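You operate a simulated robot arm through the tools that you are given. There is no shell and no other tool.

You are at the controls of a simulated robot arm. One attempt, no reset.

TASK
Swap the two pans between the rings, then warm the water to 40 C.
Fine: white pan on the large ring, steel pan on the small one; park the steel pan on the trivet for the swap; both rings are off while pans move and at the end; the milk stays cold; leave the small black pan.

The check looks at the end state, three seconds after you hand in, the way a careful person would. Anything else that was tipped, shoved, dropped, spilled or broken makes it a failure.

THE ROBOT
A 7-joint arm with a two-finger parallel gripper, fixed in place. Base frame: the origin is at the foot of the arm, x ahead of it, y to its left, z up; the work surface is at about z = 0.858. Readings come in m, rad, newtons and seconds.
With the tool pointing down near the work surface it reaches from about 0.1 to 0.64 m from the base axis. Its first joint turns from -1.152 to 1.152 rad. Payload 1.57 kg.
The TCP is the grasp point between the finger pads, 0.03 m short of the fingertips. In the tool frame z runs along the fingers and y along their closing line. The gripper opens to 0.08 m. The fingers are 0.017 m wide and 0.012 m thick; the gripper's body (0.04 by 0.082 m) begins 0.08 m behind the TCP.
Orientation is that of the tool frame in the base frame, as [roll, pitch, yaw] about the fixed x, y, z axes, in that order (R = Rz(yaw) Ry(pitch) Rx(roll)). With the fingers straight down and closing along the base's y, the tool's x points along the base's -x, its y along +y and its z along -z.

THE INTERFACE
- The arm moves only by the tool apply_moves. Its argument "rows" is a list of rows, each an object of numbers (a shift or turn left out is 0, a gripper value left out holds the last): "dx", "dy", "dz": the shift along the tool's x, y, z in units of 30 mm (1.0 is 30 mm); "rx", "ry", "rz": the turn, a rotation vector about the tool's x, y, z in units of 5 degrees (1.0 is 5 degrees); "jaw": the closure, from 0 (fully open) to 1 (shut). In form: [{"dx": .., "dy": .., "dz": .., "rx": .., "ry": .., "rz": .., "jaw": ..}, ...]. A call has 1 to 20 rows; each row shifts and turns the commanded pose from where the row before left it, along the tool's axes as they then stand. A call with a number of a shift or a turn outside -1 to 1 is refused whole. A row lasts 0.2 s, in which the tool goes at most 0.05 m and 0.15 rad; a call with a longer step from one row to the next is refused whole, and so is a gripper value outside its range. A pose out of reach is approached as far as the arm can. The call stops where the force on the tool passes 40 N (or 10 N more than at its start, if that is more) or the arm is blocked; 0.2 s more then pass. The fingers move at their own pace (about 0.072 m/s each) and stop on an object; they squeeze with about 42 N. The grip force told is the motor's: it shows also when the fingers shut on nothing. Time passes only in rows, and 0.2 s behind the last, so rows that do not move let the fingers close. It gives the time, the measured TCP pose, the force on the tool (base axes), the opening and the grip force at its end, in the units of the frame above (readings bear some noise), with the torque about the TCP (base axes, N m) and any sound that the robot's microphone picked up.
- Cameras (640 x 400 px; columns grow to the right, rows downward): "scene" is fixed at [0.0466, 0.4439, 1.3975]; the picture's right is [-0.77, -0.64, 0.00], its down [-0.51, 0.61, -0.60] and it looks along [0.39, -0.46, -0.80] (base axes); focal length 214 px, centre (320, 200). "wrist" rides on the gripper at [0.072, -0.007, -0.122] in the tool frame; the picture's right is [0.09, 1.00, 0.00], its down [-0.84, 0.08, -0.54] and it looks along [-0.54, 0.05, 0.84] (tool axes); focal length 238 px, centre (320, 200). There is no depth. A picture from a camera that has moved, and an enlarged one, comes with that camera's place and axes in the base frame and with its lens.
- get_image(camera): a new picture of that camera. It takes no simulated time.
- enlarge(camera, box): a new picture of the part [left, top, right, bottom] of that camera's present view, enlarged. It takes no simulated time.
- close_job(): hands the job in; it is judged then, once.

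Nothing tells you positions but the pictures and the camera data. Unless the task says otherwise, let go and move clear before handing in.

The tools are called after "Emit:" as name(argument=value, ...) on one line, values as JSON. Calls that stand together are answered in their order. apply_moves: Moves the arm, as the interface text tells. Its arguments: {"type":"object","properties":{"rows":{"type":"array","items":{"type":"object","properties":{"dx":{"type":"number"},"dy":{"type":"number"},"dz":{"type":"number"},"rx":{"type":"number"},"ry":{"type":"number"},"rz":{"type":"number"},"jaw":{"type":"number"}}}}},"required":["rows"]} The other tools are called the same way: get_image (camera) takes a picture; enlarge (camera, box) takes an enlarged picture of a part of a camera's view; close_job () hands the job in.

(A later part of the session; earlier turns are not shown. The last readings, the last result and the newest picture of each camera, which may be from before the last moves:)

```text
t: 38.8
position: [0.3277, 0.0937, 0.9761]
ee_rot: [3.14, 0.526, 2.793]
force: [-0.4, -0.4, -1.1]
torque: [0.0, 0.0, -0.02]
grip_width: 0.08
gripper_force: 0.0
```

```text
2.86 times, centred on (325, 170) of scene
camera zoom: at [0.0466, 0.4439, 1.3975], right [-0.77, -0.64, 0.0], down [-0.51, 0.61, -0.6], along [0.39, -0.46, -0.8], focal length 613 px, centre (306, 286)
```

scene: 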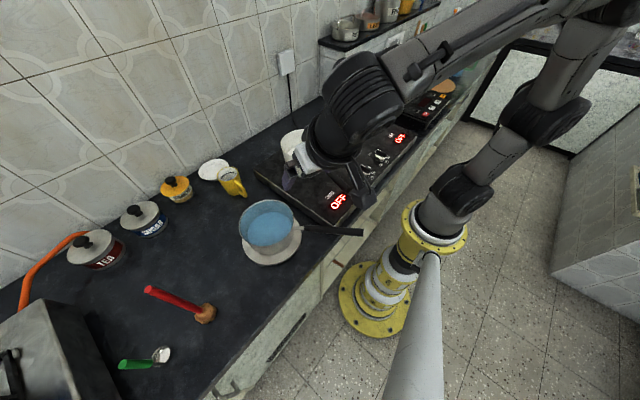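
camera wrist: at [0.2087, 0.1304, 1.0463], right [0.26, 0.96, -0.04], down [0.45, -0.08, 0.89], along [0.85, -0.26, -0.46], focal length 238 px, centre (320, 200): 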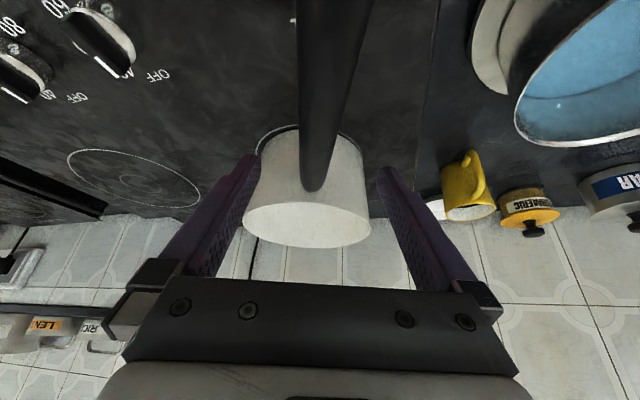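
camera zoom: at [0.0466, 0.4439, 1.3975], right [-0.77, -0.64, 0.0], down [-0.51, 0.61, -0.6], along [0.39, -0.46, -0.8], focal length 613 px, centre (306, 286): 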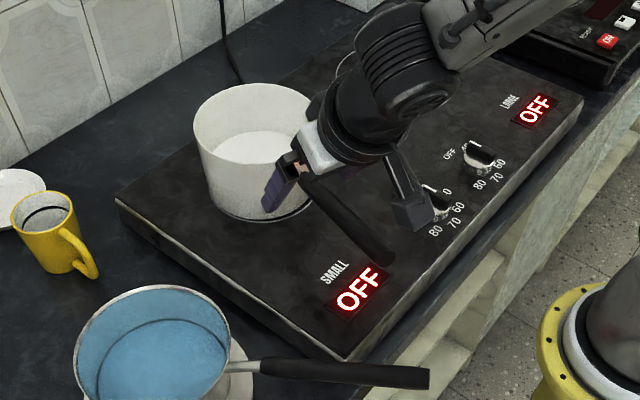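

Emit:
apply_moves(rows=[{"dz": 0.35, "dy": -0.17}, {"dz": 0.25}, {}])

Emit:
enlarge(camera="wrist", box=[200, 50, 440, 220])

Emit:
enlarge(camera="scene", box=[270, 120, 370, 200])

```text
t: 39.6
position: [0.3348, 0.0856, 0.9603]
ee_rot: [3.139, 0.523, 2.794]
force: [0.2, -0.3, -0.5]
torque: [0.0, 0.01, -0.03]
grip_width: 0.08
gripper_force: 0.0
```

```text
2.35 times, centred on (320, 135) of wrist
camera zoom: at [0.216, 0.1221, 1.0307], right [0.26, 0.96, -0.04], down [0.45, -0.08, 0.89], along [0.85, -0.25, -0.46], focal length 561 px, centre (320, 353)
```

zoom: 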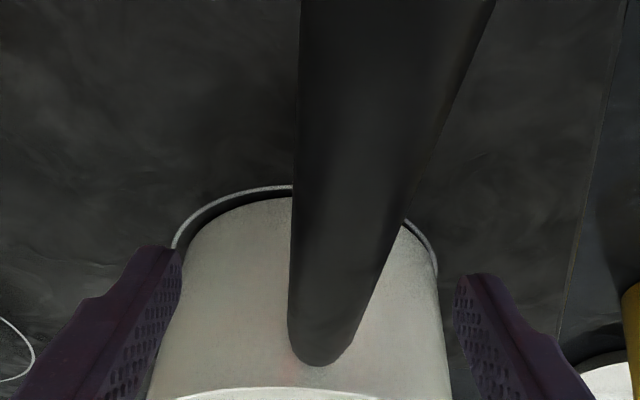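

```text
5.00 times, centred on (320, 160) of scene
camera zoom: at [0.0466, 0.4439, 1.3975], right [-0.77, -0.64, 0.0], down [-0.51, 0.61, -0.6], along [0.39, -0.46, -0.8], focal length 1072 px, centre (320, 400)
```

zoom: 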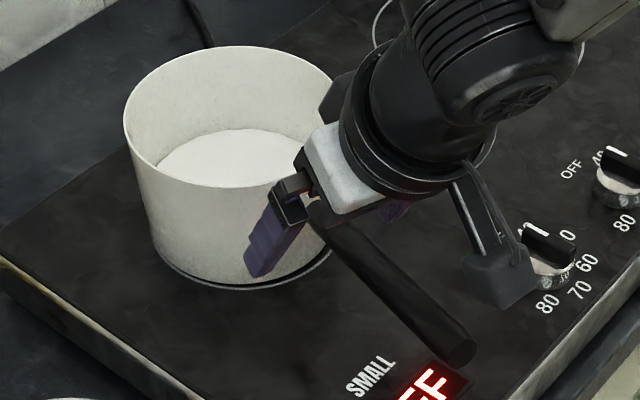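

The handle is centred between the pads about 25 mm behind the link, as it was for the steel pan. I'll close the gripper.

Emit:
apply_moves(rows=[{"jaw": 1}, {"jaw": 1}, {"jaw": 1}, {"jaw": 1}, {"jaw": 1}, {"jaw": 1}])

Emit:
apply_moves(rows=[{"dx": -0.084, "dz": -0.144}, {"dx": -0.083, "dz": -0.145}, {}])

Emit:
enlarge(camera="scene", box=[250, 100, 410, 220])

Emit:
get_image(camera="wrist")

```text
t: 41.0
position: [0.3345, 0.0866, 0.9612]
ee_rot: [3.14, 0.524, 2.794]
force: [0.7, 1.3, -0.4]
torque: [-0.01, 0.0, -0.02]
grip_width: 0.0225
gripper_force: 34.6
```

```text
t: 41.8
position: [0.3359, 0.0882, 0.9728]
ee_rot: [-3.14, 0.525, 2.794]
force: [-0.1, -0.3, -8.1]
torque: [0.25, 0.82, -0.03]
grip_width: 0.0224
gripper_force: 35.4
```

```text
3.33 times, centred on (330, 160) of scene
camera zoom: at [0.0467, 0.4439, 1.3975], right [-0.77, -0.64, 0.0], down [-0.51, 0.61, -0.6], along [0.39, -0.46, -0.8], focal length 715 px, centre (287, 333)
```

zoom: 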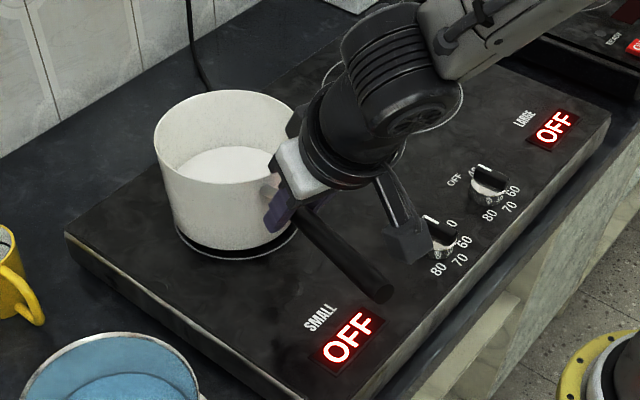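

```text
taken
camera wrist: at [0.2158, 0.1232, 1.0409], right [0.26, 0.96, -0.05], down [0.45, -0.08, 0.89], along [0.85, -0.26, -0.46], focal length 238 px, centre (320, 200)
```

wrist: 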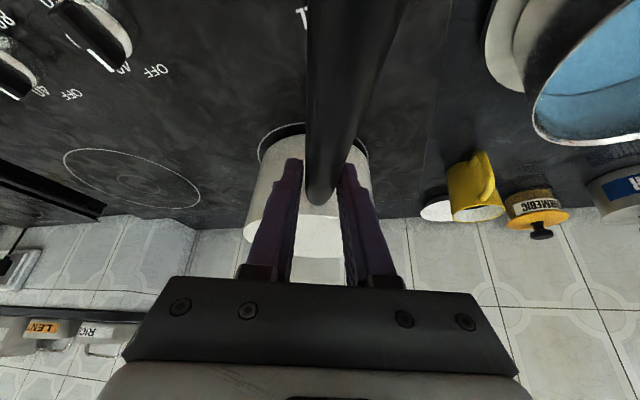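

The white pan is up and level: 8.1 N, lever about 0.106 m. I'll raise it more, carry it toward -y, and turn it partway so the handle ends up clear of the knobs.

Emit:
apply_moves(rows=[{"dx": -0.2, "dz": -0.346}, {"dx": -0.27, "dz": -0.468}, {"dx": -0.27, "dz": -0.468}, {"dx": -0.27, "dz": -0.468}, {"dx": -0.2, "dz": -0.346}, {"dy": -0.313, "dx": -0.099, "dz": 0.057}, {"dy": -0.627, "dx": -0.197, "dz": 0.114}, {"dy": -0.627, "dx": -0.197, "dz": 0.114}, {"dy": -0.627, "dx": -0.197, "dz": 0.114}, {"dy": -0.627, "dx": -0.197, "dz": 0.114}, {"dy": -0.627, "dx": -0.197, "dz": 0.114}, {"dy": -0.627, "dx": -0.197, "dz": 0.114}, {"dy": -0.627, "dx": -0.197, "dz": 0.114}, {"dy": -0.627, "dx": -0.197, "dz": 0.114}, {"dy": -0.313, "dx": -0.099, "dz": 0.057}, {}])

Emit:
get_image(camera="scene")

```text
t: 45.2
position: [0.3355, -0.0922, 1.0452]
ee_rot: [-3.142, 0.524, 2.794]
force: [0.2, 0.3, -6.8]
torque: [0.25, 0.82, -0.03]
grip_width: 0.0224
gripper_force: 35.0
```

```text
taken
```

scene: 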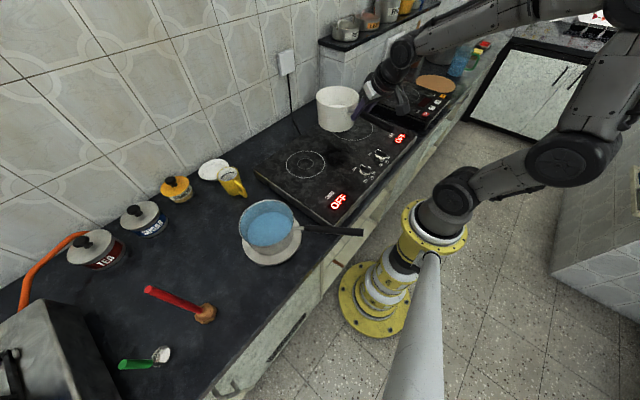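

The small ring is visible now. I'll measure it, then turn the white pan and continue to the large ring.

Emit:
enlarge(camera="scene", box=[250, 120, 390, 210])

Emit:
apply_moves(rows=[{"rx": -0.4175, "rz": -0.723}, {"rx": -0.4175, "rz": -0.723}, {"rx": -0.4175, "rz": -0.723}, {"rx": -0.4175, "rz": -0.723}, {"rx": -0.4175, "rz": -0.723}, {"rx": -0.4175, "rz": -0.723}, {"rx": -0.4175, "rz": -0.723}, {"rx": -0.4175, "rz": -0.723}, {}])

Emit:
get_image(camera="wrist")

```text
4.44 times, centred on (320, 165) of scene
camera zoom: at [0.0467, 0.4439, 1.3975], right [-0.77, -0.64, 0.0], down [-0.51, 0.61, -0.6], along [0.39, -0.46, -0.8], focal length 953 px, centre (320, 356)
```

zoom: 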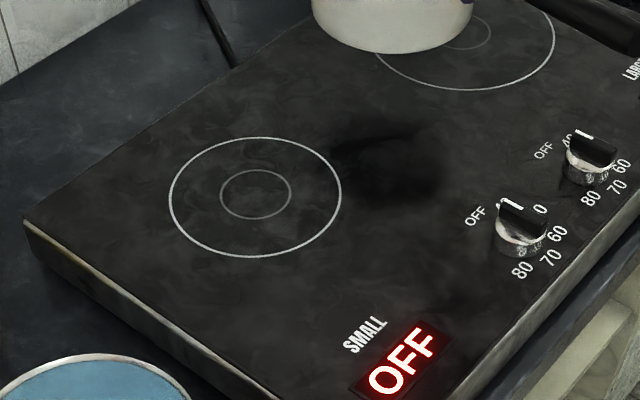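

```text
t: 47.2
position: [0.3341, -0.0925, 1.0446]
ee_rot: [3.14, 0.527, -2.905]
force: [0.3, -0.3, -7.5]
torque: [-0.16, 0.81, 0.01]
grip_width: 0.0224
gripper_force: 34.7
```

```text
taken
camera wrist: at [0.2154, -0.1278, 1.1134], right [-0.31, 0.95, -0.05], down [0.42, 0.18, 0.89], along [0.85, 0.26, -0.46], focal length 238 px, centre (320, 200)
```

wrist: 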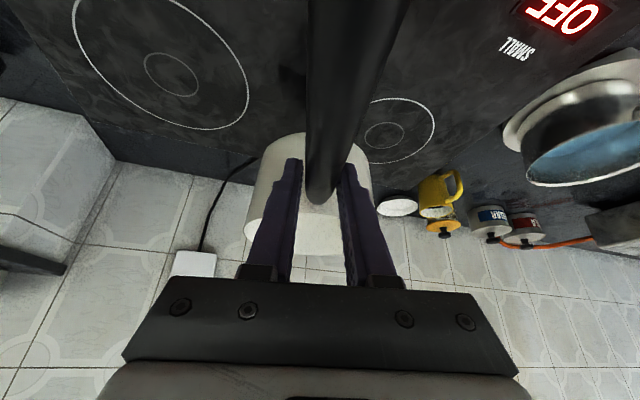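

Ring centres come out at large (0.448, -0.250) and small (0.449, 0.039). I'll carry the white pan over the large ring and lower it partway.

Emit:
apply_moves(rows=[{"dy": -0.3, "dx": 0.069, "dz": -0.04}, {"dy": -0.598, "dx": 0.137, "dz": -0.079}, {"dy": -0.598, "dx": 0.137, "dz": -0.079}, {"dy": -0.598, "dx": 0.137, "dz": -0.079}, {"dy": -0.598, "dx": 0.137, "dz": -0.079}, {"dy": -0.598, "dx": 0.137, "dz": -0.079}, {"dy": -0.598, "dx": 0.137, "dz": -0.079}, {"dy": -0.598, "dx": 0.137, "dz": -0.079}, {"dy": -0.598, "dx": 0.137, "dz": -0.079}, {"dy": -0.598, "dx": 0.137, "dz": -0.079}, {"dy": -0.3, "dx": 0.068, "dz": -0.039}, {"dx": 0.2, "dz": 0.346}, {"dx": 0.25, "dz": 0.433}, {"dx": 0.2, "dz": 0.346}, {}])

Emit:
enlarge(camera="scene", box=[290, 70, 430, 160])

Emit:
get_image(camera="wrist")

```text
t: 50.4
position: [0.331, -0.2785, 1.0045]
ee_rot: [3.14, 0.525, -2.907]
force: [0.1, -0.3, -7.1]
torque: [-0.2, 0.82, 0.01]
grip_width: 0.0222
gripper_force: 35.3
```

```text
4.44 times, centred on (360, 115) of scene
camera zoom: at [0.0467, 0.4438, 1.3975], right [-0.77, -0.64, 0.0], down [-0.51, 0.61, -0.6], along [0.39, -0.46, -0.8], focal length 953 px, centre (142, 578)
```

zoom: 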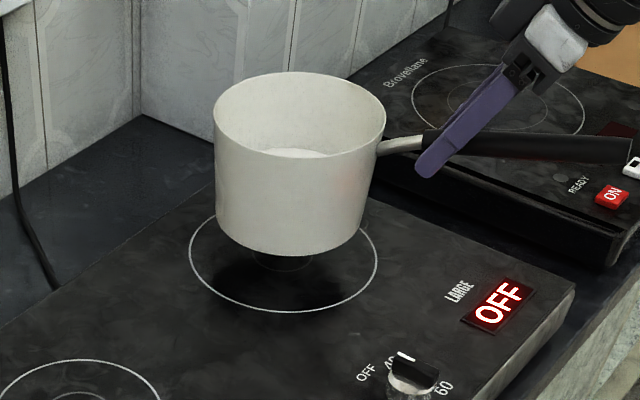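

```text
taken
camera wrist: at [0.211, -0.3132, 1.0742], right [-0.31, 0.95, -0.05], down [0.42, 0.18, 0.89], along [0.85, 0.26, -0.46], focal length 238 px, centre (320, 200)
```

wrist: 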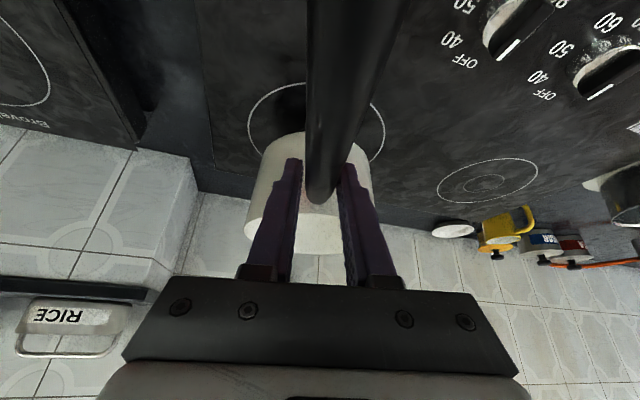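

The white pan is aligned over the large ring. I'll lower it to just above contact and then settle it slowly.

Emit:
apply_moves(rows=[{"dx": 0.15, "dz": 0.26}, {"dx": 0.15, "dz": 0.26}, {"dx": 0.15, "dz": 0.26}, {"dx": 0.1, "dz": 0.173}, {}])

Emit:
apply_moves(rows=[{"dx": 0.042, "dz": 0.072}, {"dx": 0.042, "dz": 0.072}, {}])

```text
t: 51.6
position: [0.3296, -0.277, 0.9727]
ee_rot: [3.139, 0.526, -2.908]
force: [-0.1, 0.1, -7.2]
torque: [-0.17, 0.84, -0.01]
grip_width: 0.0223
gripper_force: 35.1
```

```text
t: 52.4
position: [0.3303, -0.2785, 0.9662]
ee_rot: [3.139, 0.527, -2.907]
force: [-0.1, 0.7, -7.0]
torque: [-0.17, 0.81, 0.0]
grip_width: 0.0224
gripper_force: 35.4
```

Emit:
apply_moves(rows=[{"dx": 0.03, "dz": 0.052}, {"dx": 0.03, "dz": 0.052}, {}])

```text
t: 53.2
position: [0.3315, -0.2795, 0.9648]
ee_rot: [-3.138, 0.528, -2.905]
force: [-1.2, 1.4, 2.7]
torque: [0.35, -0.95, 0.22]
grip_width: 0.0225
gripper_force: 35.1
```

Contact on the large ring. I'll ease up a couple of millimetres to unload, then release.

Emit:
apply_moves(rows=[{"dx": -0.026, "dz": -0.046}, {}])

Emit:
apply_moves(rows=[{"dx": -0.013, "dz": -0.023}, {}])

```text
t: 53.8
position: [0.3306, -0.2783, 0.9651]
ee_rot: [3.141, 0.525, -2.907]
force: [2.3, 0.0, -0.8]
torque: [0.05, -0.59, -0.18]
grip_width: 0.0226
gripper_force: 35.4
```

```text
t: 54.4
position: [0.329, -0.2773, 0.9645]
ee_rot: [3.138, 0.524, -2.909]
force: [0.3, -0.3, -4.0]
torque: [-0.12, 0.01, -0.18]
grip_width: 0.0224
gripper_force: 35.1
```

Emit:
apply_moves(rows=[{"jaw": 0.65}, {"jaw": 0.65}, {"jaw": 0.0}, {"jaw": 0.0}, {"jaw": 0.0}, {}])

Emit:
enlarge(camera="scene", box=[290, 70, 430, 160])

Emit:
get_image(camera="wrist")

```text
t: 55.8
position: [0.3293, -0.278, 0.9663]
ee_rot: [3.141, 0.524, -2.907]
force: [-0.9, -0.8, -0.5]
torque: [-0.04, -0.03, -0.01]
grip_width: 0.0803
gripper_force: 0.1
```

```text
4.44 times, centred on (360, 115) of scene
camera zoom: at [0.0466, 0.4439, 1.3975], right [-0.77, -0.64, 0.0], down [-0.51, 0.61, -0.6], along [0.39, -0.46, -0.8], focal length 953 px, centre (142, 578)
```

zoom: 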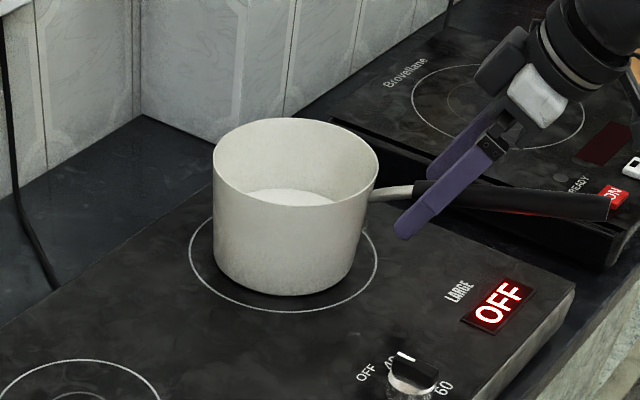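

```text
taken
camera wrist: at [0.2108, -0.3127, 1.0354], right [-0.31, 0.95, -0.05], down [0.42, 0.18, 0.89], along [0.85, 0.26, -0.46], focal length 238 px, centre (320, 200)
```

wrist: 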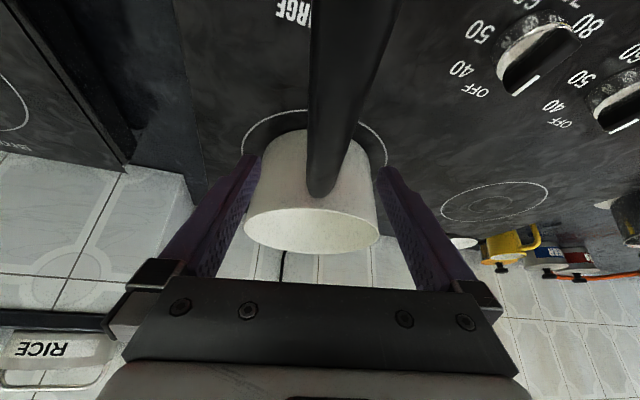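

The white pan sits centred on the large ring. I'll rise and go back to the steel pan's handle at the trivet.

Emit:
apply_moves(rows=[{"dx": -0.25, "dz": -0.433}, {"dx": -0.5, "dz": -0.866}, {"dx": -0.5, "dz": -0.866}, {"dx": -0.5, "dz": -0.866}, {"dx": -0.5, "dz": -0.866}, {}])

Emit:
apply_moves(rows=[{"dy": 0.5, "dx": -0.027, "dz": 0.016}, {"dy": 0.974, "dx": -0.055, "dz": 0.032}, {"dy": 0.974, "dx": -0.055, "dz": 0.032}, {"dy": 0.974, "dx": -0.055, "dz": 0.032}, {"dy": 0.974, "dx": -0.055, "dz": 0.032}, {"dy": 0.974, "dx": -0.055, "dz": 0.032}, {"dy": 0.974, "dx": -0.055, "dz": 0.032}, {"dy": 0.974, "dx": -0.055, "dz": 0.032}, {"dy": 0.974, "dx": -0.055, "dz": 0.032}, {"dy": 0.974, "dx": -0.055, "dz": 0.032}, {"dy": 0.974, "dx": -0.055, "dz": 0.032}, {"dy": 0.974, "dx": -0.055, "dz": 0.032}, {"dy": 0.974, "dx": -0.055, "dz": 0.032}, {"dy": 0.974, "dx": -0.055, "dz": 0.032}, {"dy": 0.974, "dx": -0.055, "dz": 0.032}, {"dy": 0.974, "dx": -0.055, "dz": 0.032}, {"dy": 0.974, "dx": -0.055, "dz": 0.032}, {"dy": 0.974, "dx": -0.055, "dz": 0.032}, {"dy": 0.474, "dx": -0.027, "dz": 0.016}, {}])

Emit:
apply_moves(rows=[{"rx": -0.3725, "rz": -0.645}, {"rx": -0.3725, "rz": -0.645}, {"rx": -0.3725, "rz": -0.645}, {"rx": -0.3725, "rz": -0.645}, {}])

Emit:
get_image(camera="wrist")

Emit:
get_image(camera="scene")

```text
t: 57.2
position: [0.3307, -0.2772, 1.101]
ee_rot: [3.14, 0.525, -2.909]
force: [-0.4, -0.7, 0.0]
torque: [-0.01, 0.01, 0.0]
grip_width: 0.0799
gripper_force: 0.1
```

```text
t: 61.4
position: [0.2394, 0.2412, 1.0989]
ee_rot: [3.141, 0.527, -2.909]
force: [0.7, -0.5, -0.1]
torque: [0.03, -0.01, -0.02]
grip_width: 0.0799
gripper_force: 0.0
```

```text
t: 62.6
position: [0.2401, 0.2405, 1.0999]
ee_rot: [3.141, 0.525, -2.647]
force: [0.0, 0.3, 0.1]
torque: [0.02, -0.03, -0.03]
grip_width: 0.0798
gripper_force: 0.0
```

```text
taken
camera wrist: at [0.1338, 0.1768, 1.1696], right [-0.54, 0.84, -0.05], down [0.36, 0.28, 0.89], along [0.76, 0.47, -0.46], focal length 238 px, centre (320, 200)
```

wrist: 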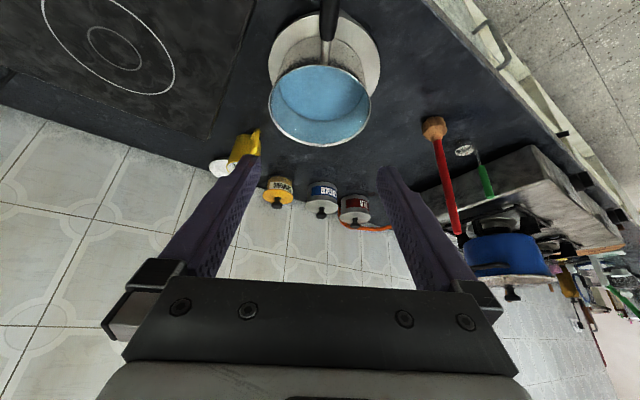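

```text
taken
```

scene: 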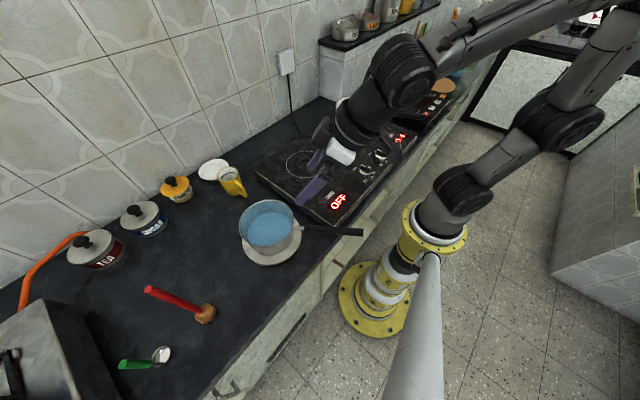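

I'm back over the steel handle with the same yaw as at release. I'll descend the way I left.

Emit:
apply_moves(rows=[{"dx": 0.25, "dz": 0.433}, {"dx": 0.45, "dz": 0.779}, {"dx": 0.45, "dz": 0.779}, {"dx": 0.45, "dz": 0.779}, {"dx": 0.45, "dz": 0.779}, {"dx": 0.35, "dz": 0.606}, {"dx": 0.3, "dz": 0.52}, {}])

Emit:
get_image(camera="wrist")

Emit:
enlarge(camera="scene", box=[190, 150, 380, 290])

```text
t: 64.4
position: [0.2395, 0.2396, 0.9357]
ee_rot: [-3.141, 0.525, -2.646]
force: [-0.8, -0.1, 0.3]
torque: [0.01, 0.01, 0.03]
grip_width: 0.08
gripper_force: 0.1
```

```text
taken
camera wrist: at [0.1342, 0.175, 1.0057], right [-0.54, 0.84, -0.05], down [0.36, 0.28, 0.89], along [0.76, 0.47, -0.46], focal length 238 px, centre (320, 200)
```

wrist: 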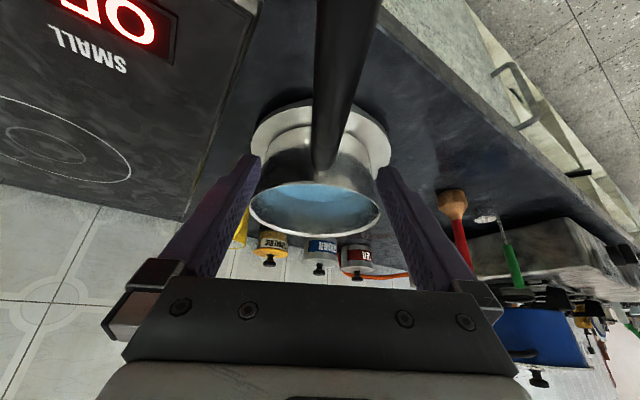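

```text
2.86 times, centred on (285, 220) of scene
camera zoom: at [0.0466, 0.4439, 1.3975], right [-0.77, -0.64, 0.0], down [-0.51, 0.61, -0.6], along [0.39, -0.46, -0.8], focal length 613 px, centre (420, 143)
```

zoom: 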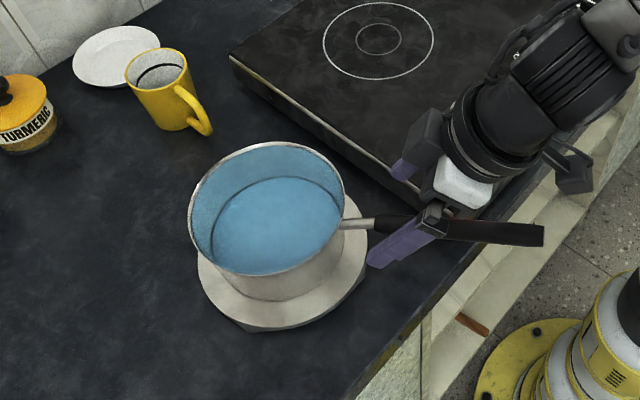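

Emit:
apply_moves(rows=[{"dx": 0.15, "dz": 0.26}, {"dx": 0.13, "dz": 0.225}, {}, {"jaw": 1}, {"jaw": 1}, {"jaw": 1}, {"jaw": 1}, {"jaw": 1}, {"jaw": 1}])

Emit:
apply_moves(rows=[{"dx": -0.084, "dz": -0.144}, {"dx": -0.083, "dz": -0.145}, {}])

Emit:
enlarge(camera="scene", box=[190, 150, 380, 290])

Emit:
get_image(camera="wrist")

```text
t: 66.4
position: [0.2402, 0.2393, 0.9203]
ee_rot: [3.141, 0.526, -2.644]
force: [-0.5, 1.6, -0.2]
torque: [0.05, -0.05, 0.17]
grip_width: 0.0223
gripper_force: 34.9
```

```text
t: 67.2
position: [0.2392, 0.2408, 0.9296]
ee_rot: [-3.14, 0.523, -2.646]
force: [0.0, 0.1, -6.8]
torque: [-0.35, 0.67, -0.02]
grip_width: 0.0222
gripper_force: 35.4
```

```text
2.86 times, centred on (285, 220) of scene
camera zoom: at [0.0467, 0.4439, 1.3974], right [-0.77, -0.64, 0.0], down [-0.51, 0.61, -0.6], along [0.39, -0.46, -0.8], focal length 613 px, centre (420, 143)
```

zoom: 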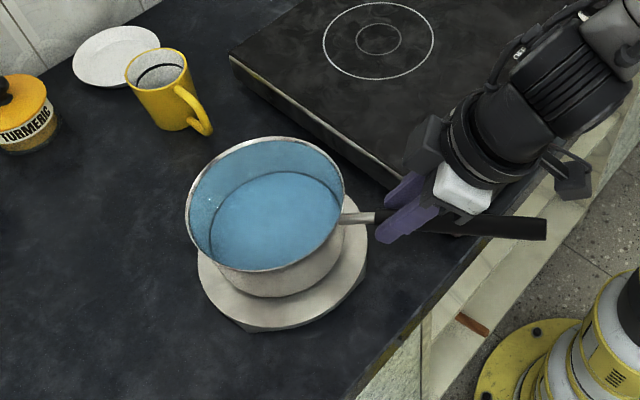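

```text
taken
camera wrist: at [0.1333, 0.1761, 0.9996], right [-0.54, 0.84, -0.05], down [0.36, 0.28, 0.89], along [0.76, 0.47, -0.46], focal length 238 px, centre (320, 200)
```

wrist: 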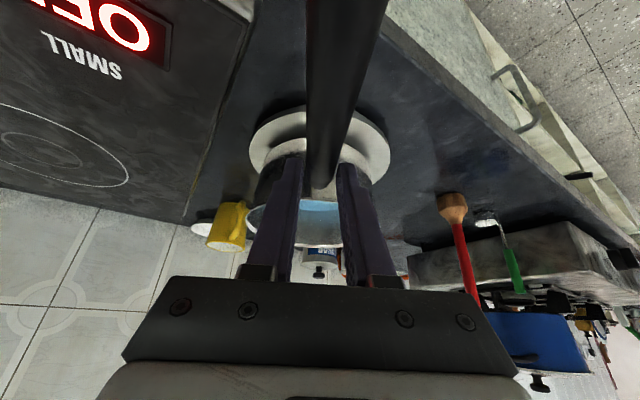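

The steel pan is lifted again, level. I'll raise it clear of the hob edge and turn it so the handle points the way the white one's did.

Emit:
apply_moves(rows=[{"dx": -0.2, "dz": -0.346}, {"dx": -0.3, "dz": -0.52}, {"dx": -0.3, "dz": -0.52}, {"dx": -0.3, "dz": -0.52}, {"dx": -0.3, "dz": -0.52}, {"dx": -0.2, "dz": -0.346}, {}])

Emit:
apply_moves(rows=[{"rx": 0.242, "rz": 0.419}, {"rx": 0.484, "rz": 0.838}, {"rx": 0.484, "rz": 0.838}, {"rx": 0.484, "rz": 0.838}, {"rx": 0.484, "rz": 0.838}, {"rx": 0.484, "rz": 0.838}, {"rx": 0.484, "rz": 0.838}, {"rx": 0.484, "rz": 0.838}, {"rx": 0.484, "rz": 0.838}, {"rx": 0.484, "rz": 0.838}, {"rx": 0.242, "rz": 0.419}, {}])

Emit:
get_image(camera="scene")

Emit:
get_image(camera="wrist")

```text
t: 68.8
position: [0.2389, 0.2405, 1.0274]
ee_rot: [-3.141, 0.526, -2.646]
force: [1.0, 0.1, -6.5]
torque: [-0.34, 0.61, 0.01]
grip_width: 0.0222
gripper_force: 35.8
```

```text
t: 71.4
position: [0.2407, 0.2399, 1.0272]
ee_rot: [3.139, 0.521, 2.791]
force: [-0.2, 1.0, -6.0]
torque: [0.26, 0.65, 0.01]
grip_width: 0.0224
gripper_force: 34.7
```

```text
taken
```

scene: 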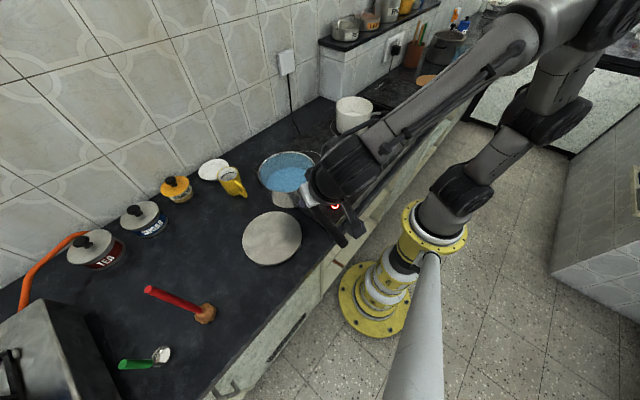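

```text
taken
camera wrist: at [0.1231, 0.2763, 1.0973], right [0.27, 0.96, -0.04], down [0.45, -0.08, 0.89], along [0.85, -0.26, -0.46], focal length 238 px, centre (320, 200)
```

wrist: 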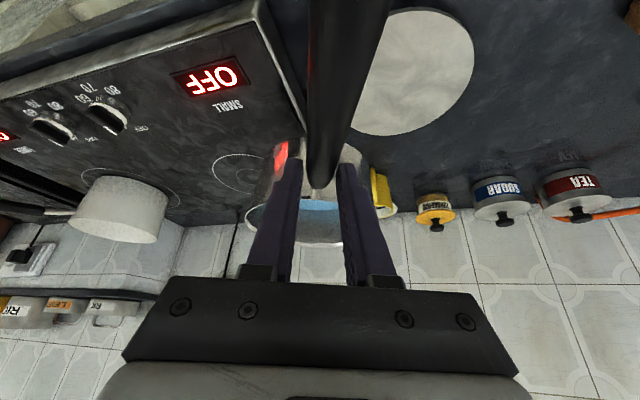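

The handle now points toward +y at about -20°. I'll carry the pan over the small ring.

Emit:
apply_moves(rows=[{"dy": -0.218, "dx": -0.233, "dz": 0.135}, {"dy": -0.437, "dx": -0.467, "dz": 0.27}, {"dy": -0.437, "dx": -0.467, "dz": 0.27}, {"dy": -0.437, "dx": -0.467, "dz": 0.27}, {"dy": -0.437, "dx": -0.467, "dz": 0.27}, {"dy": -0.437, "dx": -0.467, "dz": 0.27}, {"dy": -0.437, "dx": -0.467, "dz": 0.27}, {"dy": -0.437, "dx": -0.467, "dz": 0.27}, {"dy": -0.437, "dx": -0.467, "dz": 0.27}, {"dy": -0.218, "dx": -0.233, "dz": 0.135}, {}])

Emit:
enlarge(camera="scene", box=[230, 100, 390, 220])

Emit:
get_image(camera="wrist")

```text
t: 73.8
position: [0.3372, 0.0792, 1.0262]
ee_rot: [-3.141, 0.521, 2.792]
force: [0.6, -0.2, -5.8]
torque: [0.22, 0.66, 0.01]
grip_width: 0.0224
gripper_force: 34.9
```

```text
3.33 times, centred on (310, 160) of scene
camera zoom: at [0.0467, 0.4439, 1.3975], right [-0.77, -0.64, 0.0], down [-0.51, 0.61, -0.6], along [0.39, -0.46, -0.8], focal length 715 px, centre (353, 333)
```

zoom: 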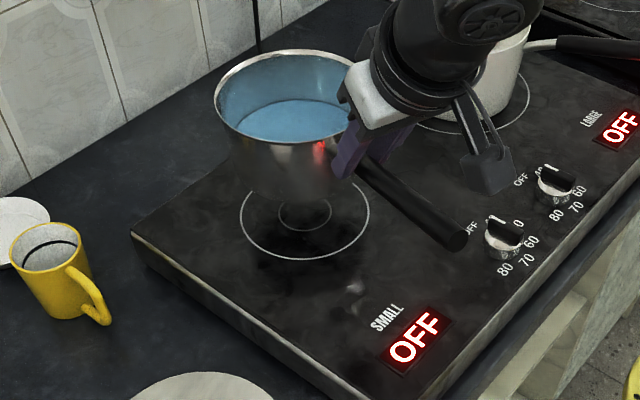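

```text
taken
camera wrist: at [0.2186, 0.1164, 1.0958], right [0.27, 0.96, -0.05], down [0.45, -0.08, 0.89], along [0.85, -0.26, -0.46], focal length 238 px, centre (320, 200)
```

wrist: 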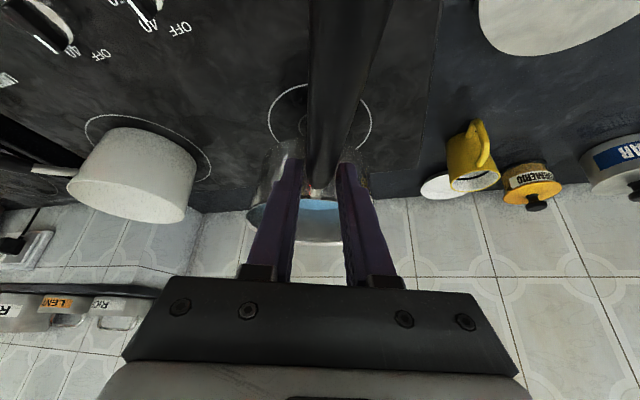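

I'll lower partway and compare the pan's base with the ring close up.

Emit:
apply_moves(rows=[{"dx": 0.2, "dz": 0.346}, {"dx": 0.25, "dz": 0.433}, {"dx": 0.25, "dz": 0.433}, {"dx": 0.15, "dz": 0.26}, {}])

Emit:
enlarge(camera="scene", box=[260, 110, 370, 200])

Emit:
enlarge(camera="wrist", box=[220, 60, 420, 200])

```text
t: 75.0
position: [0.3372, 0.0812, 0.977]
ee_rot: [3.141, 0.526, 2.792]
force: [0.2, 0.0, -6.4]
torque: [0.27, 0.67, 0.04]
grip_width: 0.0223
gripper_force: 35.2
```

```text
4.44 times, centred on (315, 155) of scene
camera zoom: at [0.0467, 0.4439, 1.3975], right [-0.77, -0.64, 0.0], down [-0.51, 0.61, -0.6], along [0.39, -0.46, -0.8], focal length 953 px, centre (342, 400)
```

zoom: 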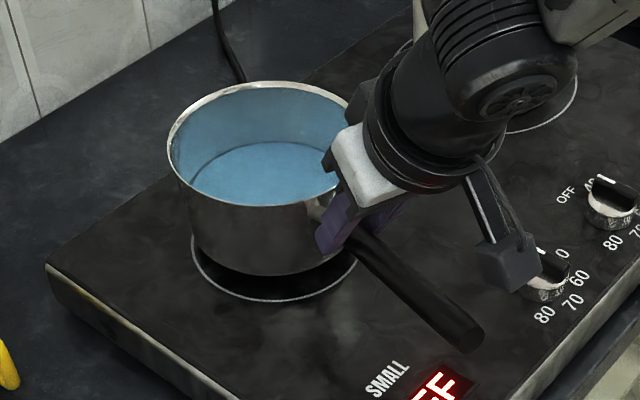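

```text
2.86 times, centred on (320, 130) of wrist
camera zoom: at [0.2179, 0.1172, 1.0457], right [0.27, 0.96, -0.04], down [0.45, -0.08, 0.89], along [0.85, -0.26, -0.46], focal length 681 px, centre (320, 400)
```

zoom: 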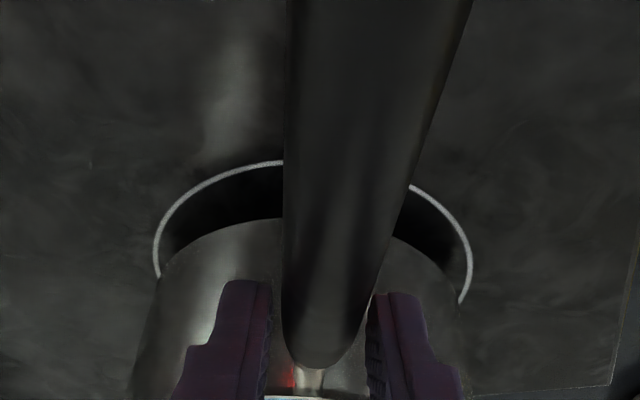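

The pan base and ring line up sideways, and the pan needs about 4 mm more forward. I'll shift it and lower slowly.

Emit:
apply_moves(rows=[{"dx": -0.115, "dz": 0.067}, {"dx": 0.12, "dz": 0.208}, {"dx": 0.12, "dz": 0.208}, {"dx": 0.09, "dz": 0.156}, {}])

Emit:
apply_moves(rows=[{"dx": 0.03, "dz": 0.052}, {"dx": 0.03, "dz": 0.052}, {}])

```text
t: 76.2
position: [0.3419, 0.0805, 0.9582]
ee_rot: [3.135, 0.53, 2.79]
force: [-3.6, 2.7, 10.7]
torque: [-0.28, -0.67, 0.02]
grip_width: 0.0223
gripper_force: 35.0
```

```text
t: 77.0
position: [0.3408, 0.0798, 0.9547]
ee_rot: [3.137, 0.53, 2.789]
force: [-6.6, 5.1, 23.6]
torque: [-0.13, -0.57, 0.04]
grip_width: 0.0223
gripper_force: 35.2
```

Contact came earlier and harder than expected. I'll stop pushing, back off a few millimetres, and look.

Emit:
apply_moves(rows=[{"dx": -0.05, "dz": -0.087}, {}])

Emit:
enlarge(camera="scene", box=[260, 110, 370, 200])

Emit:
get_image(camera="wrist")

```text
t: 77.6
position: [0.3404, 0.0785, 0.9546]
ee_rot: [-3.14, 0.525, 2.791]
force: [3.2, 1.8, 4.7]
torque: [0.02, -0.41, 0.2]
grip_width: 0.0224
gripper_force: 35.1
```

```text
4.44 times, centred on (315, 155) of scene
camera zoom: at [0.0466, 0.4439, 1.3975], right [-0.77, -0.64, 0.0], down [-0.51, 0.61, -0.6], along [0.39, -0.46, -0.8], focal length 953 px, centre (342, 400)
```

zoom: 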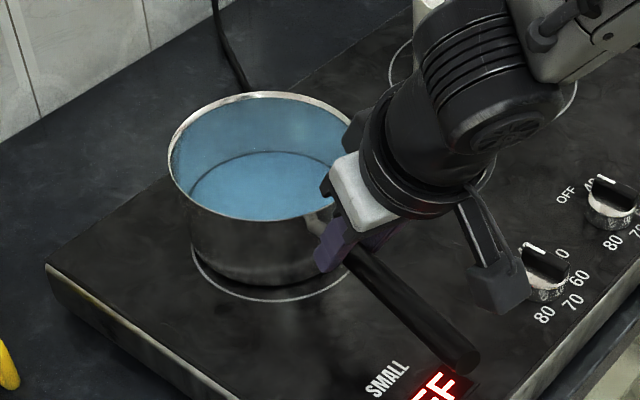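

```text
taken
camera wrist: at [0.2217, 0.115, 1.0244], right [0.27, 0.96, -0.05], down [0.45, -0.08, 0.89], along [0.85, -0.26, -0.46], focal length 238 px, centre (320, 200)
```

wrist: 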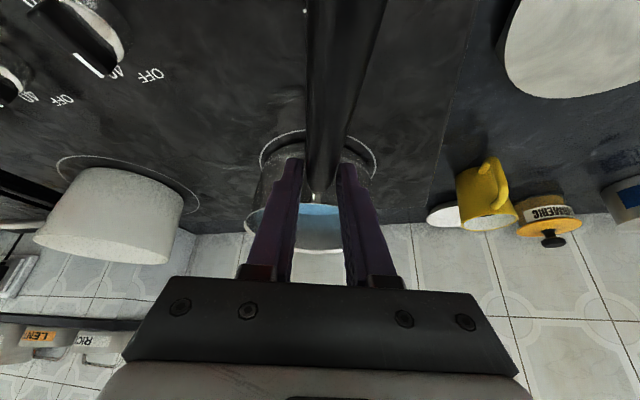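

Emit:
apply_moves(rows=[{"dx": -0.02, "dz": -0.035}, {}])

Emit:
enlarge(camera="wrist", box=[220, 60, 420, 200])

```text
t: 78.2
position: [0.3397, 0.0786, 0.9547]
ee_rot: [-3.139, 0.519, 2.792]
force: [-0.1, -0.3, -3.8]
torque: [0.13, 0.55, -0.06]
grip_width: 0.0221
gripper_force: 34.9
```

```text
2.86 times, centred on (320, 130) of wrist
camera zoom: at [0.2212, 0.1154, 1.025], right [0.27, 0.96, -0.05], down [0.46, -0.08, 0.89], along [0.85, -0.26, -0.46], focal length 681 px, centre (320, 400)
```

zoom: 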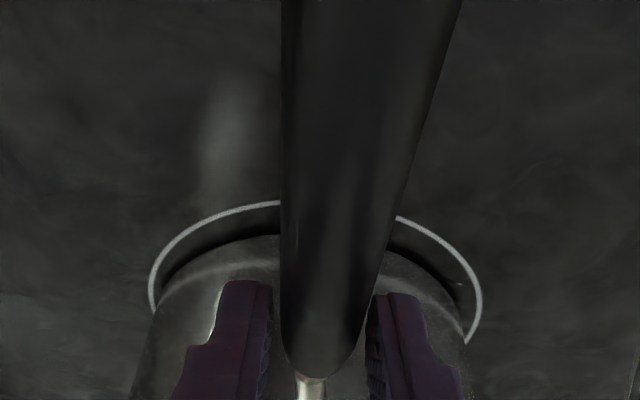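

The pan drooped a degree or two in the grip, which explains the early contact. I'll lower in sub-millimetre steps to settle it flat before letting go.

Emit:
apply_moves(rows=[{"dx": 0.012, "dz": 0.021}, {}])

Emit:
enlarge(camera="scene", box=[270, 120, 350, 190])

```text
t: 78.8
position: [0.3403, 0.0797, 0.9556]
ee_rot: [3.141, 0.523, 2.791]
force: [-0.2, 0.8, -6.4]
torque: [0.24, 0.7, 0.0]
grip_width: 0.0221
gripper_force: 34.8
```

```text
5.71 times, centred on (310, 155) of scene
camera zoom: at [0.0467, 0.4439, 1.3975], right [-0.77, -0.64, 0.0], down [-0.51, 0.61, -0.6], along [0.39, -0.46, -0.8], focal length 1226 px, centre (377, 457)
```

zoom: 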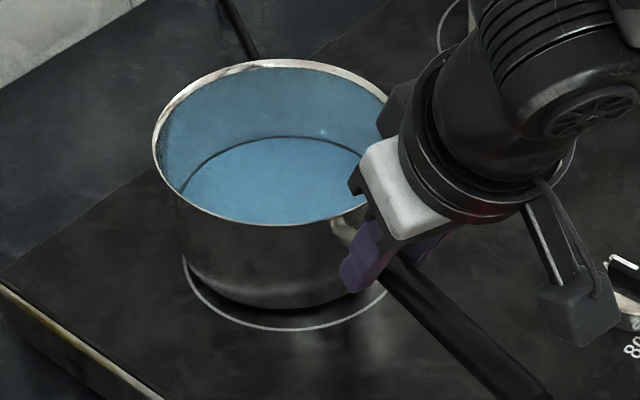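

The push levelled it, and now it hangs just above the ring. I'll lower a millimetre at a time.

Emit:
apply_moves(rows=[{"dx": 0.017, "dz": 0.029}, {}])

Emit:
apply_moves(rows=[{"dx": 0.017, "dz": 0.029}, {}])

```text
t: 79.4
position: [0.3405, 0.079, 0.9556]
ee_rot: [3.14, 0.525, 2.791]
force: [0.3, -0.1, -5.0]
torque: [0.16, 0.62, -0.03]
grip_width: 0.022
gripper_force: 34.8
```

```text
t: 80.0
position: [0.3395, 0.0793, 0.956]
ee_rot: [3.136, 0.527, 2.79]
force: [-2.1, 1.2, -0.1]
torque: [0.04, 0.43, -0.05]
grip_width: 0.0223
gripper_force: 34.9
```

The near edge is touching first, so the pan is slightly nose-up. I'll tilt the tool a degree nose-down to level it and watch the torque fall.

Emit:
apply_moves(rows=[{"ry": 0.15}, {}])

Emit:
apply_moves(rows=[{"ry": 0.1}, {}])

Emit:
enlarge(camera="scene", box=[270, 120, 350, 190])

```text
t: 80.6
position: [0.3414, 0.0792, 0.9564]
ee_rot: [3.137, 0.515, 2.792]
force: [1.7, -2.3, 8.9]
torque: [-0.41, -0.5, -0.04]
grip_width: 0.0223
gripper_force: 34.8
```

```text
t: 81.2
position: [0.3411, 0.0804, 0.9557]
ee_rot: [3.137, 0.506, 2.789]
force: [4.6, -1.5, 14.8]
torque: [-0.36, -0.99, -0.03]
grip_width: 0.0222
gripper_force: 35.9
```

```text
5.71 times, centred on (310, 155) of scene
camera zoom: at [0.0465, 0.4438, 1.3975], right [-0.77, -0.64, 0.0], down [-0.51, 0.61, -0.6], along [0.39, -0.46, -0.8], focal length 1226 px, centre (377, 457)
```

zoom: 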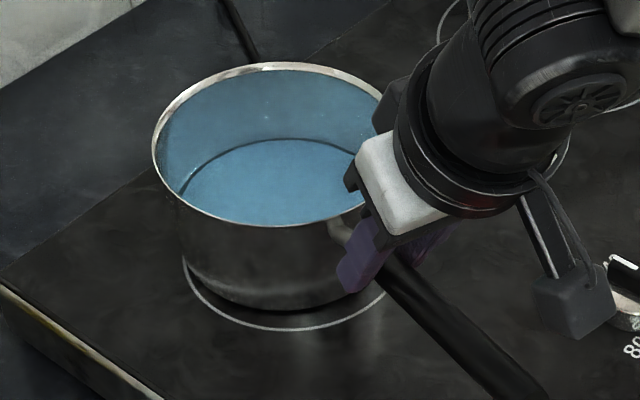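

Emit:
apply_moves(rows=[{"ry": -0.08, "dx": -0.014, "dz": -0.024}, {}])

```text
t: 81.8
position: [0.3415, 0.0799, 0.9559]
ee_rot: [3.137, 0.511, 2.793]
force: [-0.3, 2.6, 14.7]
torque: [-0.06, -0.64, 0.16]
grip_width: 0.0221
gripper_force: 34.9
```

Emit:
apply_moves(rows=[{"dx": -0.025, "dz": -0.043}, {}])

```text
t: 82.4
position: [0.3396, 0.0788, 0.9548]
ee_rot: [-3.141, 0.507, 2.792]
force: [1.4, 2.6, 2.4]
torque: [0.19, -0.12, 0.2]
grip_width: 0.0223
gripper_force: 35.0
```

Near neutral now. I'll open gently.

Emit:
apply_moves(rows=[{"jaw": 0.65}, {"jaw": 0.65}, {"jaw": 0.0}, {"jaw": 0.0}, {"jaw": 0.0}, {}])

Emit:
enlarge(camera="scene", box=[260, 110, 370, 200])

Emit:
get_image(camera="wrist")

```text
t: 83.8
position: [0.3412, 0.0789, 0.957]
ee_rot: [3.138, 0.51, 2.793]
force: [-1.0, 0.0, 0.3]
torque: [0.01, 0.0, -0.01]
grip_width: 0.08
gripper_force: 0.1
```

```text
4.44 times, centred on (315, 155) of scene
camera zoom: at [0.0466, 0.4439, 1.3975], right [-0.77, -0.64, 0.0], down [-0.51, 0.61, -0.6], along [0.39, -0.46, -0.8], focal length 953 px, centre (342, 400)
```

zoom: 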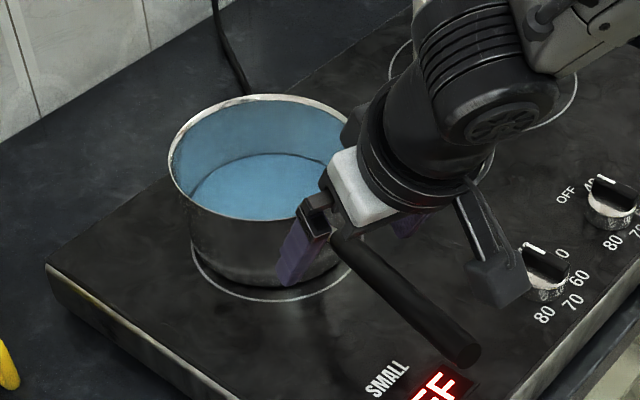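

```text
taken
camera wrist: at [0.2231, 0.1147, 1.0277], right [0.27, 0.96, -0.04], down [0.46, -0.09, 0.88], along [0.85, -0.25, -0.47], focal length 238 px, centre (320, 200)
```

wrist: 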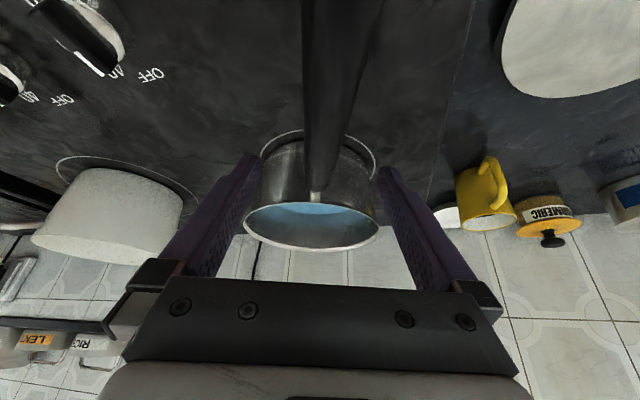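

Released, and the pan is resting on the small ring. I'll rise straight up and bring the tool back to vertical, then inspect from above.

Emit:
apply_moves(rows=[{"dx": -0.244, "dz": -0.436}, {"dx": -0.488, "dz": -0.873}, {"dx": -0.488, "dz": -0.873}, {"dx": -0.488, "dz": -0.873}, {"dx": -0.488, "dz": -0.873}, {"dx": -0.244, "dz": -0.436}, {}])

Emit:
apply_moves(rows=[{"rx": -0.39, "rz": -0.698}, {"rx": -0.39, "rz": -0.698}, {"rx": -0.39, "rz": -0.698}, {"rx": -0.39, "rz": -0.698}, {"rx": -0.39, "rz": -0.698}, {"ry": 1}, {"ry": 1}, {"ry": 1}, {"ry": 1}, {"ry": 1}, {"ry": 0.84}, {}])

Emit:
get_image(camera="wrist")

Emit:
get_image(camera="scene")

```text
t: 85.4
position: [0.342, 0.0813, 1.1049]
ee_rot: [3.14, 0.51, 2.793]
force: [-0.4, 0.0, 0.7]
torque: [-0.03, -0.01, 0.04]
grip_width: 0.0802
gripper_force: 0.1
```

```text
t: 88.0
position: [0.3408, 0.0802, 1.1069]
ee_rot: [3.14, 0.0, 3.141]
force: [-0.2, 0.2, -0.7]
torque: [0.01, 0.01, 0.02]
grip_width: 0.08
gripper_force: 0.1
```

```text
taken
camera wrist: at [0.2686, 0.0726, 1.2288], right [-0.09, 1.0, 0.0], down [0.84, 0.08, 0.54], along [0.54, 0.05, -0.84], focal length 238 px, centre (320, 200)
```

wrist: 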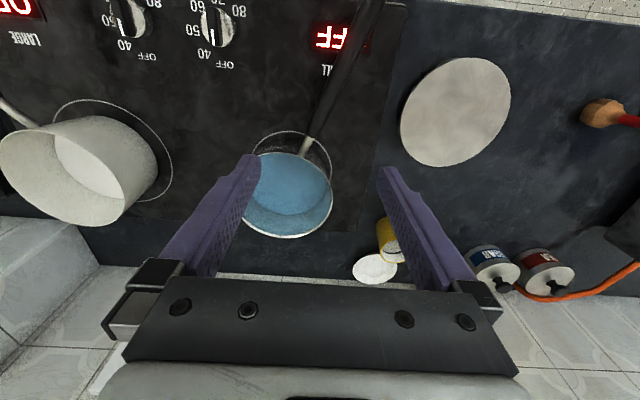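

```text
taken
```

scene: 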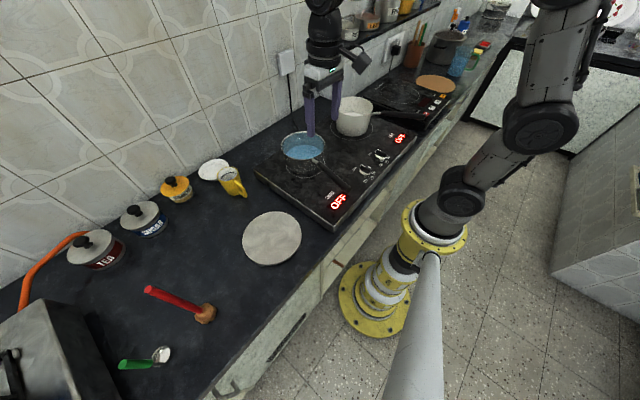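

Both pans are in place. I'll check how well the steel pan is centred and look at the knobs.

Emit:
enlarge(camera="scene", box=[250, 90, 420, 210])

Emit:
enlarge(camera="wrist", box=[80, 0, 380, 190])

```text
3.33 times, centred on (335, 150) of scene
camera zoom: at [0.0466, 0.4439, 1.3975], right [-0.77, -0.64, 0.0], down [-0.51, 0.61, -0.6], along [0.39, -0.46, -0.8], focal length 715 px, centre (270, 367)
```

zoom: 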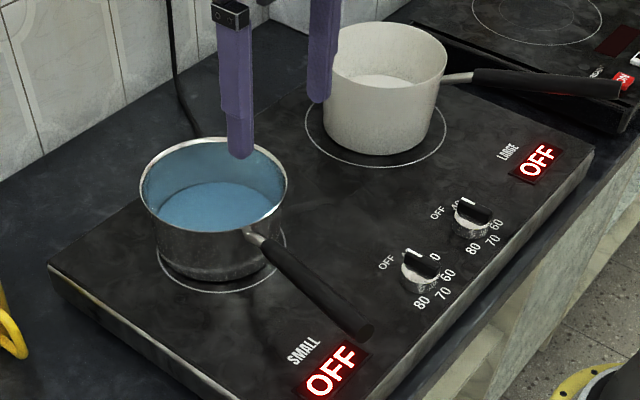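

```text
2.11 times, centred on (230, 95) of wrist
camera zoom: at [0.2686, 0.0726, 1.2288], right [-0.09, 1.0, 0.0], down [0.84, 0.08, 0.54], along [0.54, 0.05, -0.84], focal length 502 px, centre (510, 421)
```

zoom: 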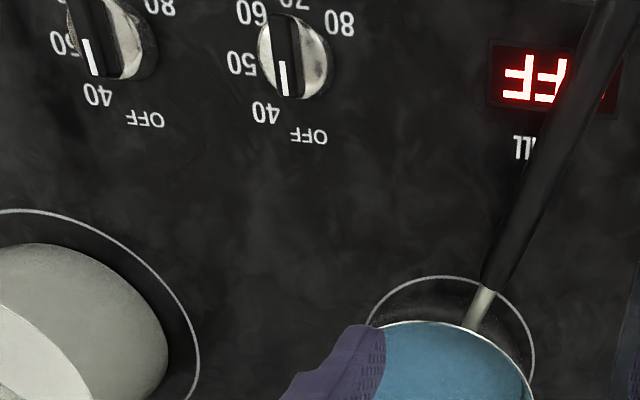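

The steel pan is within about 8 mm of the small ring's centre. The small ring's knob is near (0.261, -0.053), so I'll move above it with the fingers closing along y.

Emit:
apply_moves(rows=[{"dx": 0.443, "dy": -0.743}, {"dx": 0.443, "dy": -0.743}, {"dx": 0.443, "dy": -0.743}, {"dx": 0.443, "dy": -0.743}, {"dx": 0.443, "dy": -0.743}, {"dx": 0.443, "dy": -0.743}, {"dz": 0.8}, {"dz": 0.8}, {"dz": 0.8}, {"dz": 0.8}, {}])

Emit:
get_image(camera="wrist")

Emit:
enlarge(camera="scene", box=[320, 110, 430, 200])

```text
t: 90.4
position: [0.2611, -0.0548, 1.0093]
ee_rot: [3.141, 0.003, -3.141]
force: [0.1, -0.3, -0.1]
torque: [0.02, 0.02, -0.02]
grip_width: 0.0799
gripper_force: 0.0
```

```text
taken
camera wrist: at [0.1881, -0.0612, 1.131], right [-0.09, 1.0, 0.0], down [0.84, 0.08, 0.54], along [0.54, 0.05, -0.84], focal length 238 px, centre (320, 200)
```

wrist: 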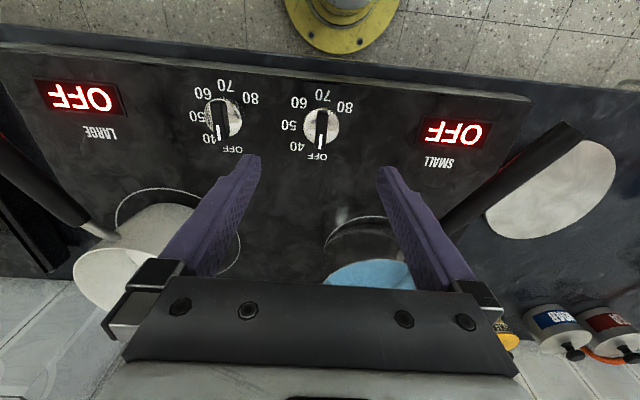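

```text
4.44 times, centred on (375, 155) of scene
camera zoom: at [0.0466, 0.4439, 1.3975], right [-0.77, -0.64, 0.0], down [-0.51, 0.61, -0.6], along [0.39, -0.46, -0.8], focal length 953 px, centre (76, 400)
```

zoom: 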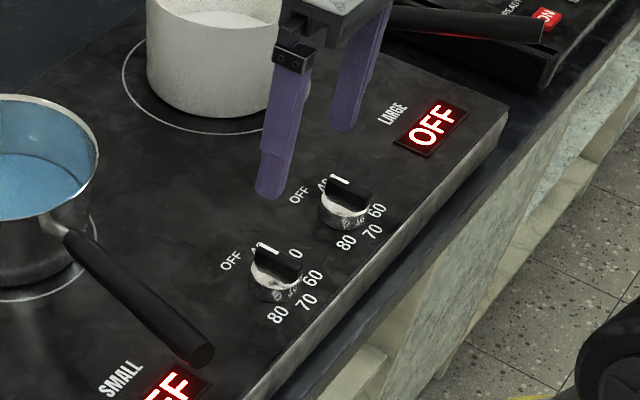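

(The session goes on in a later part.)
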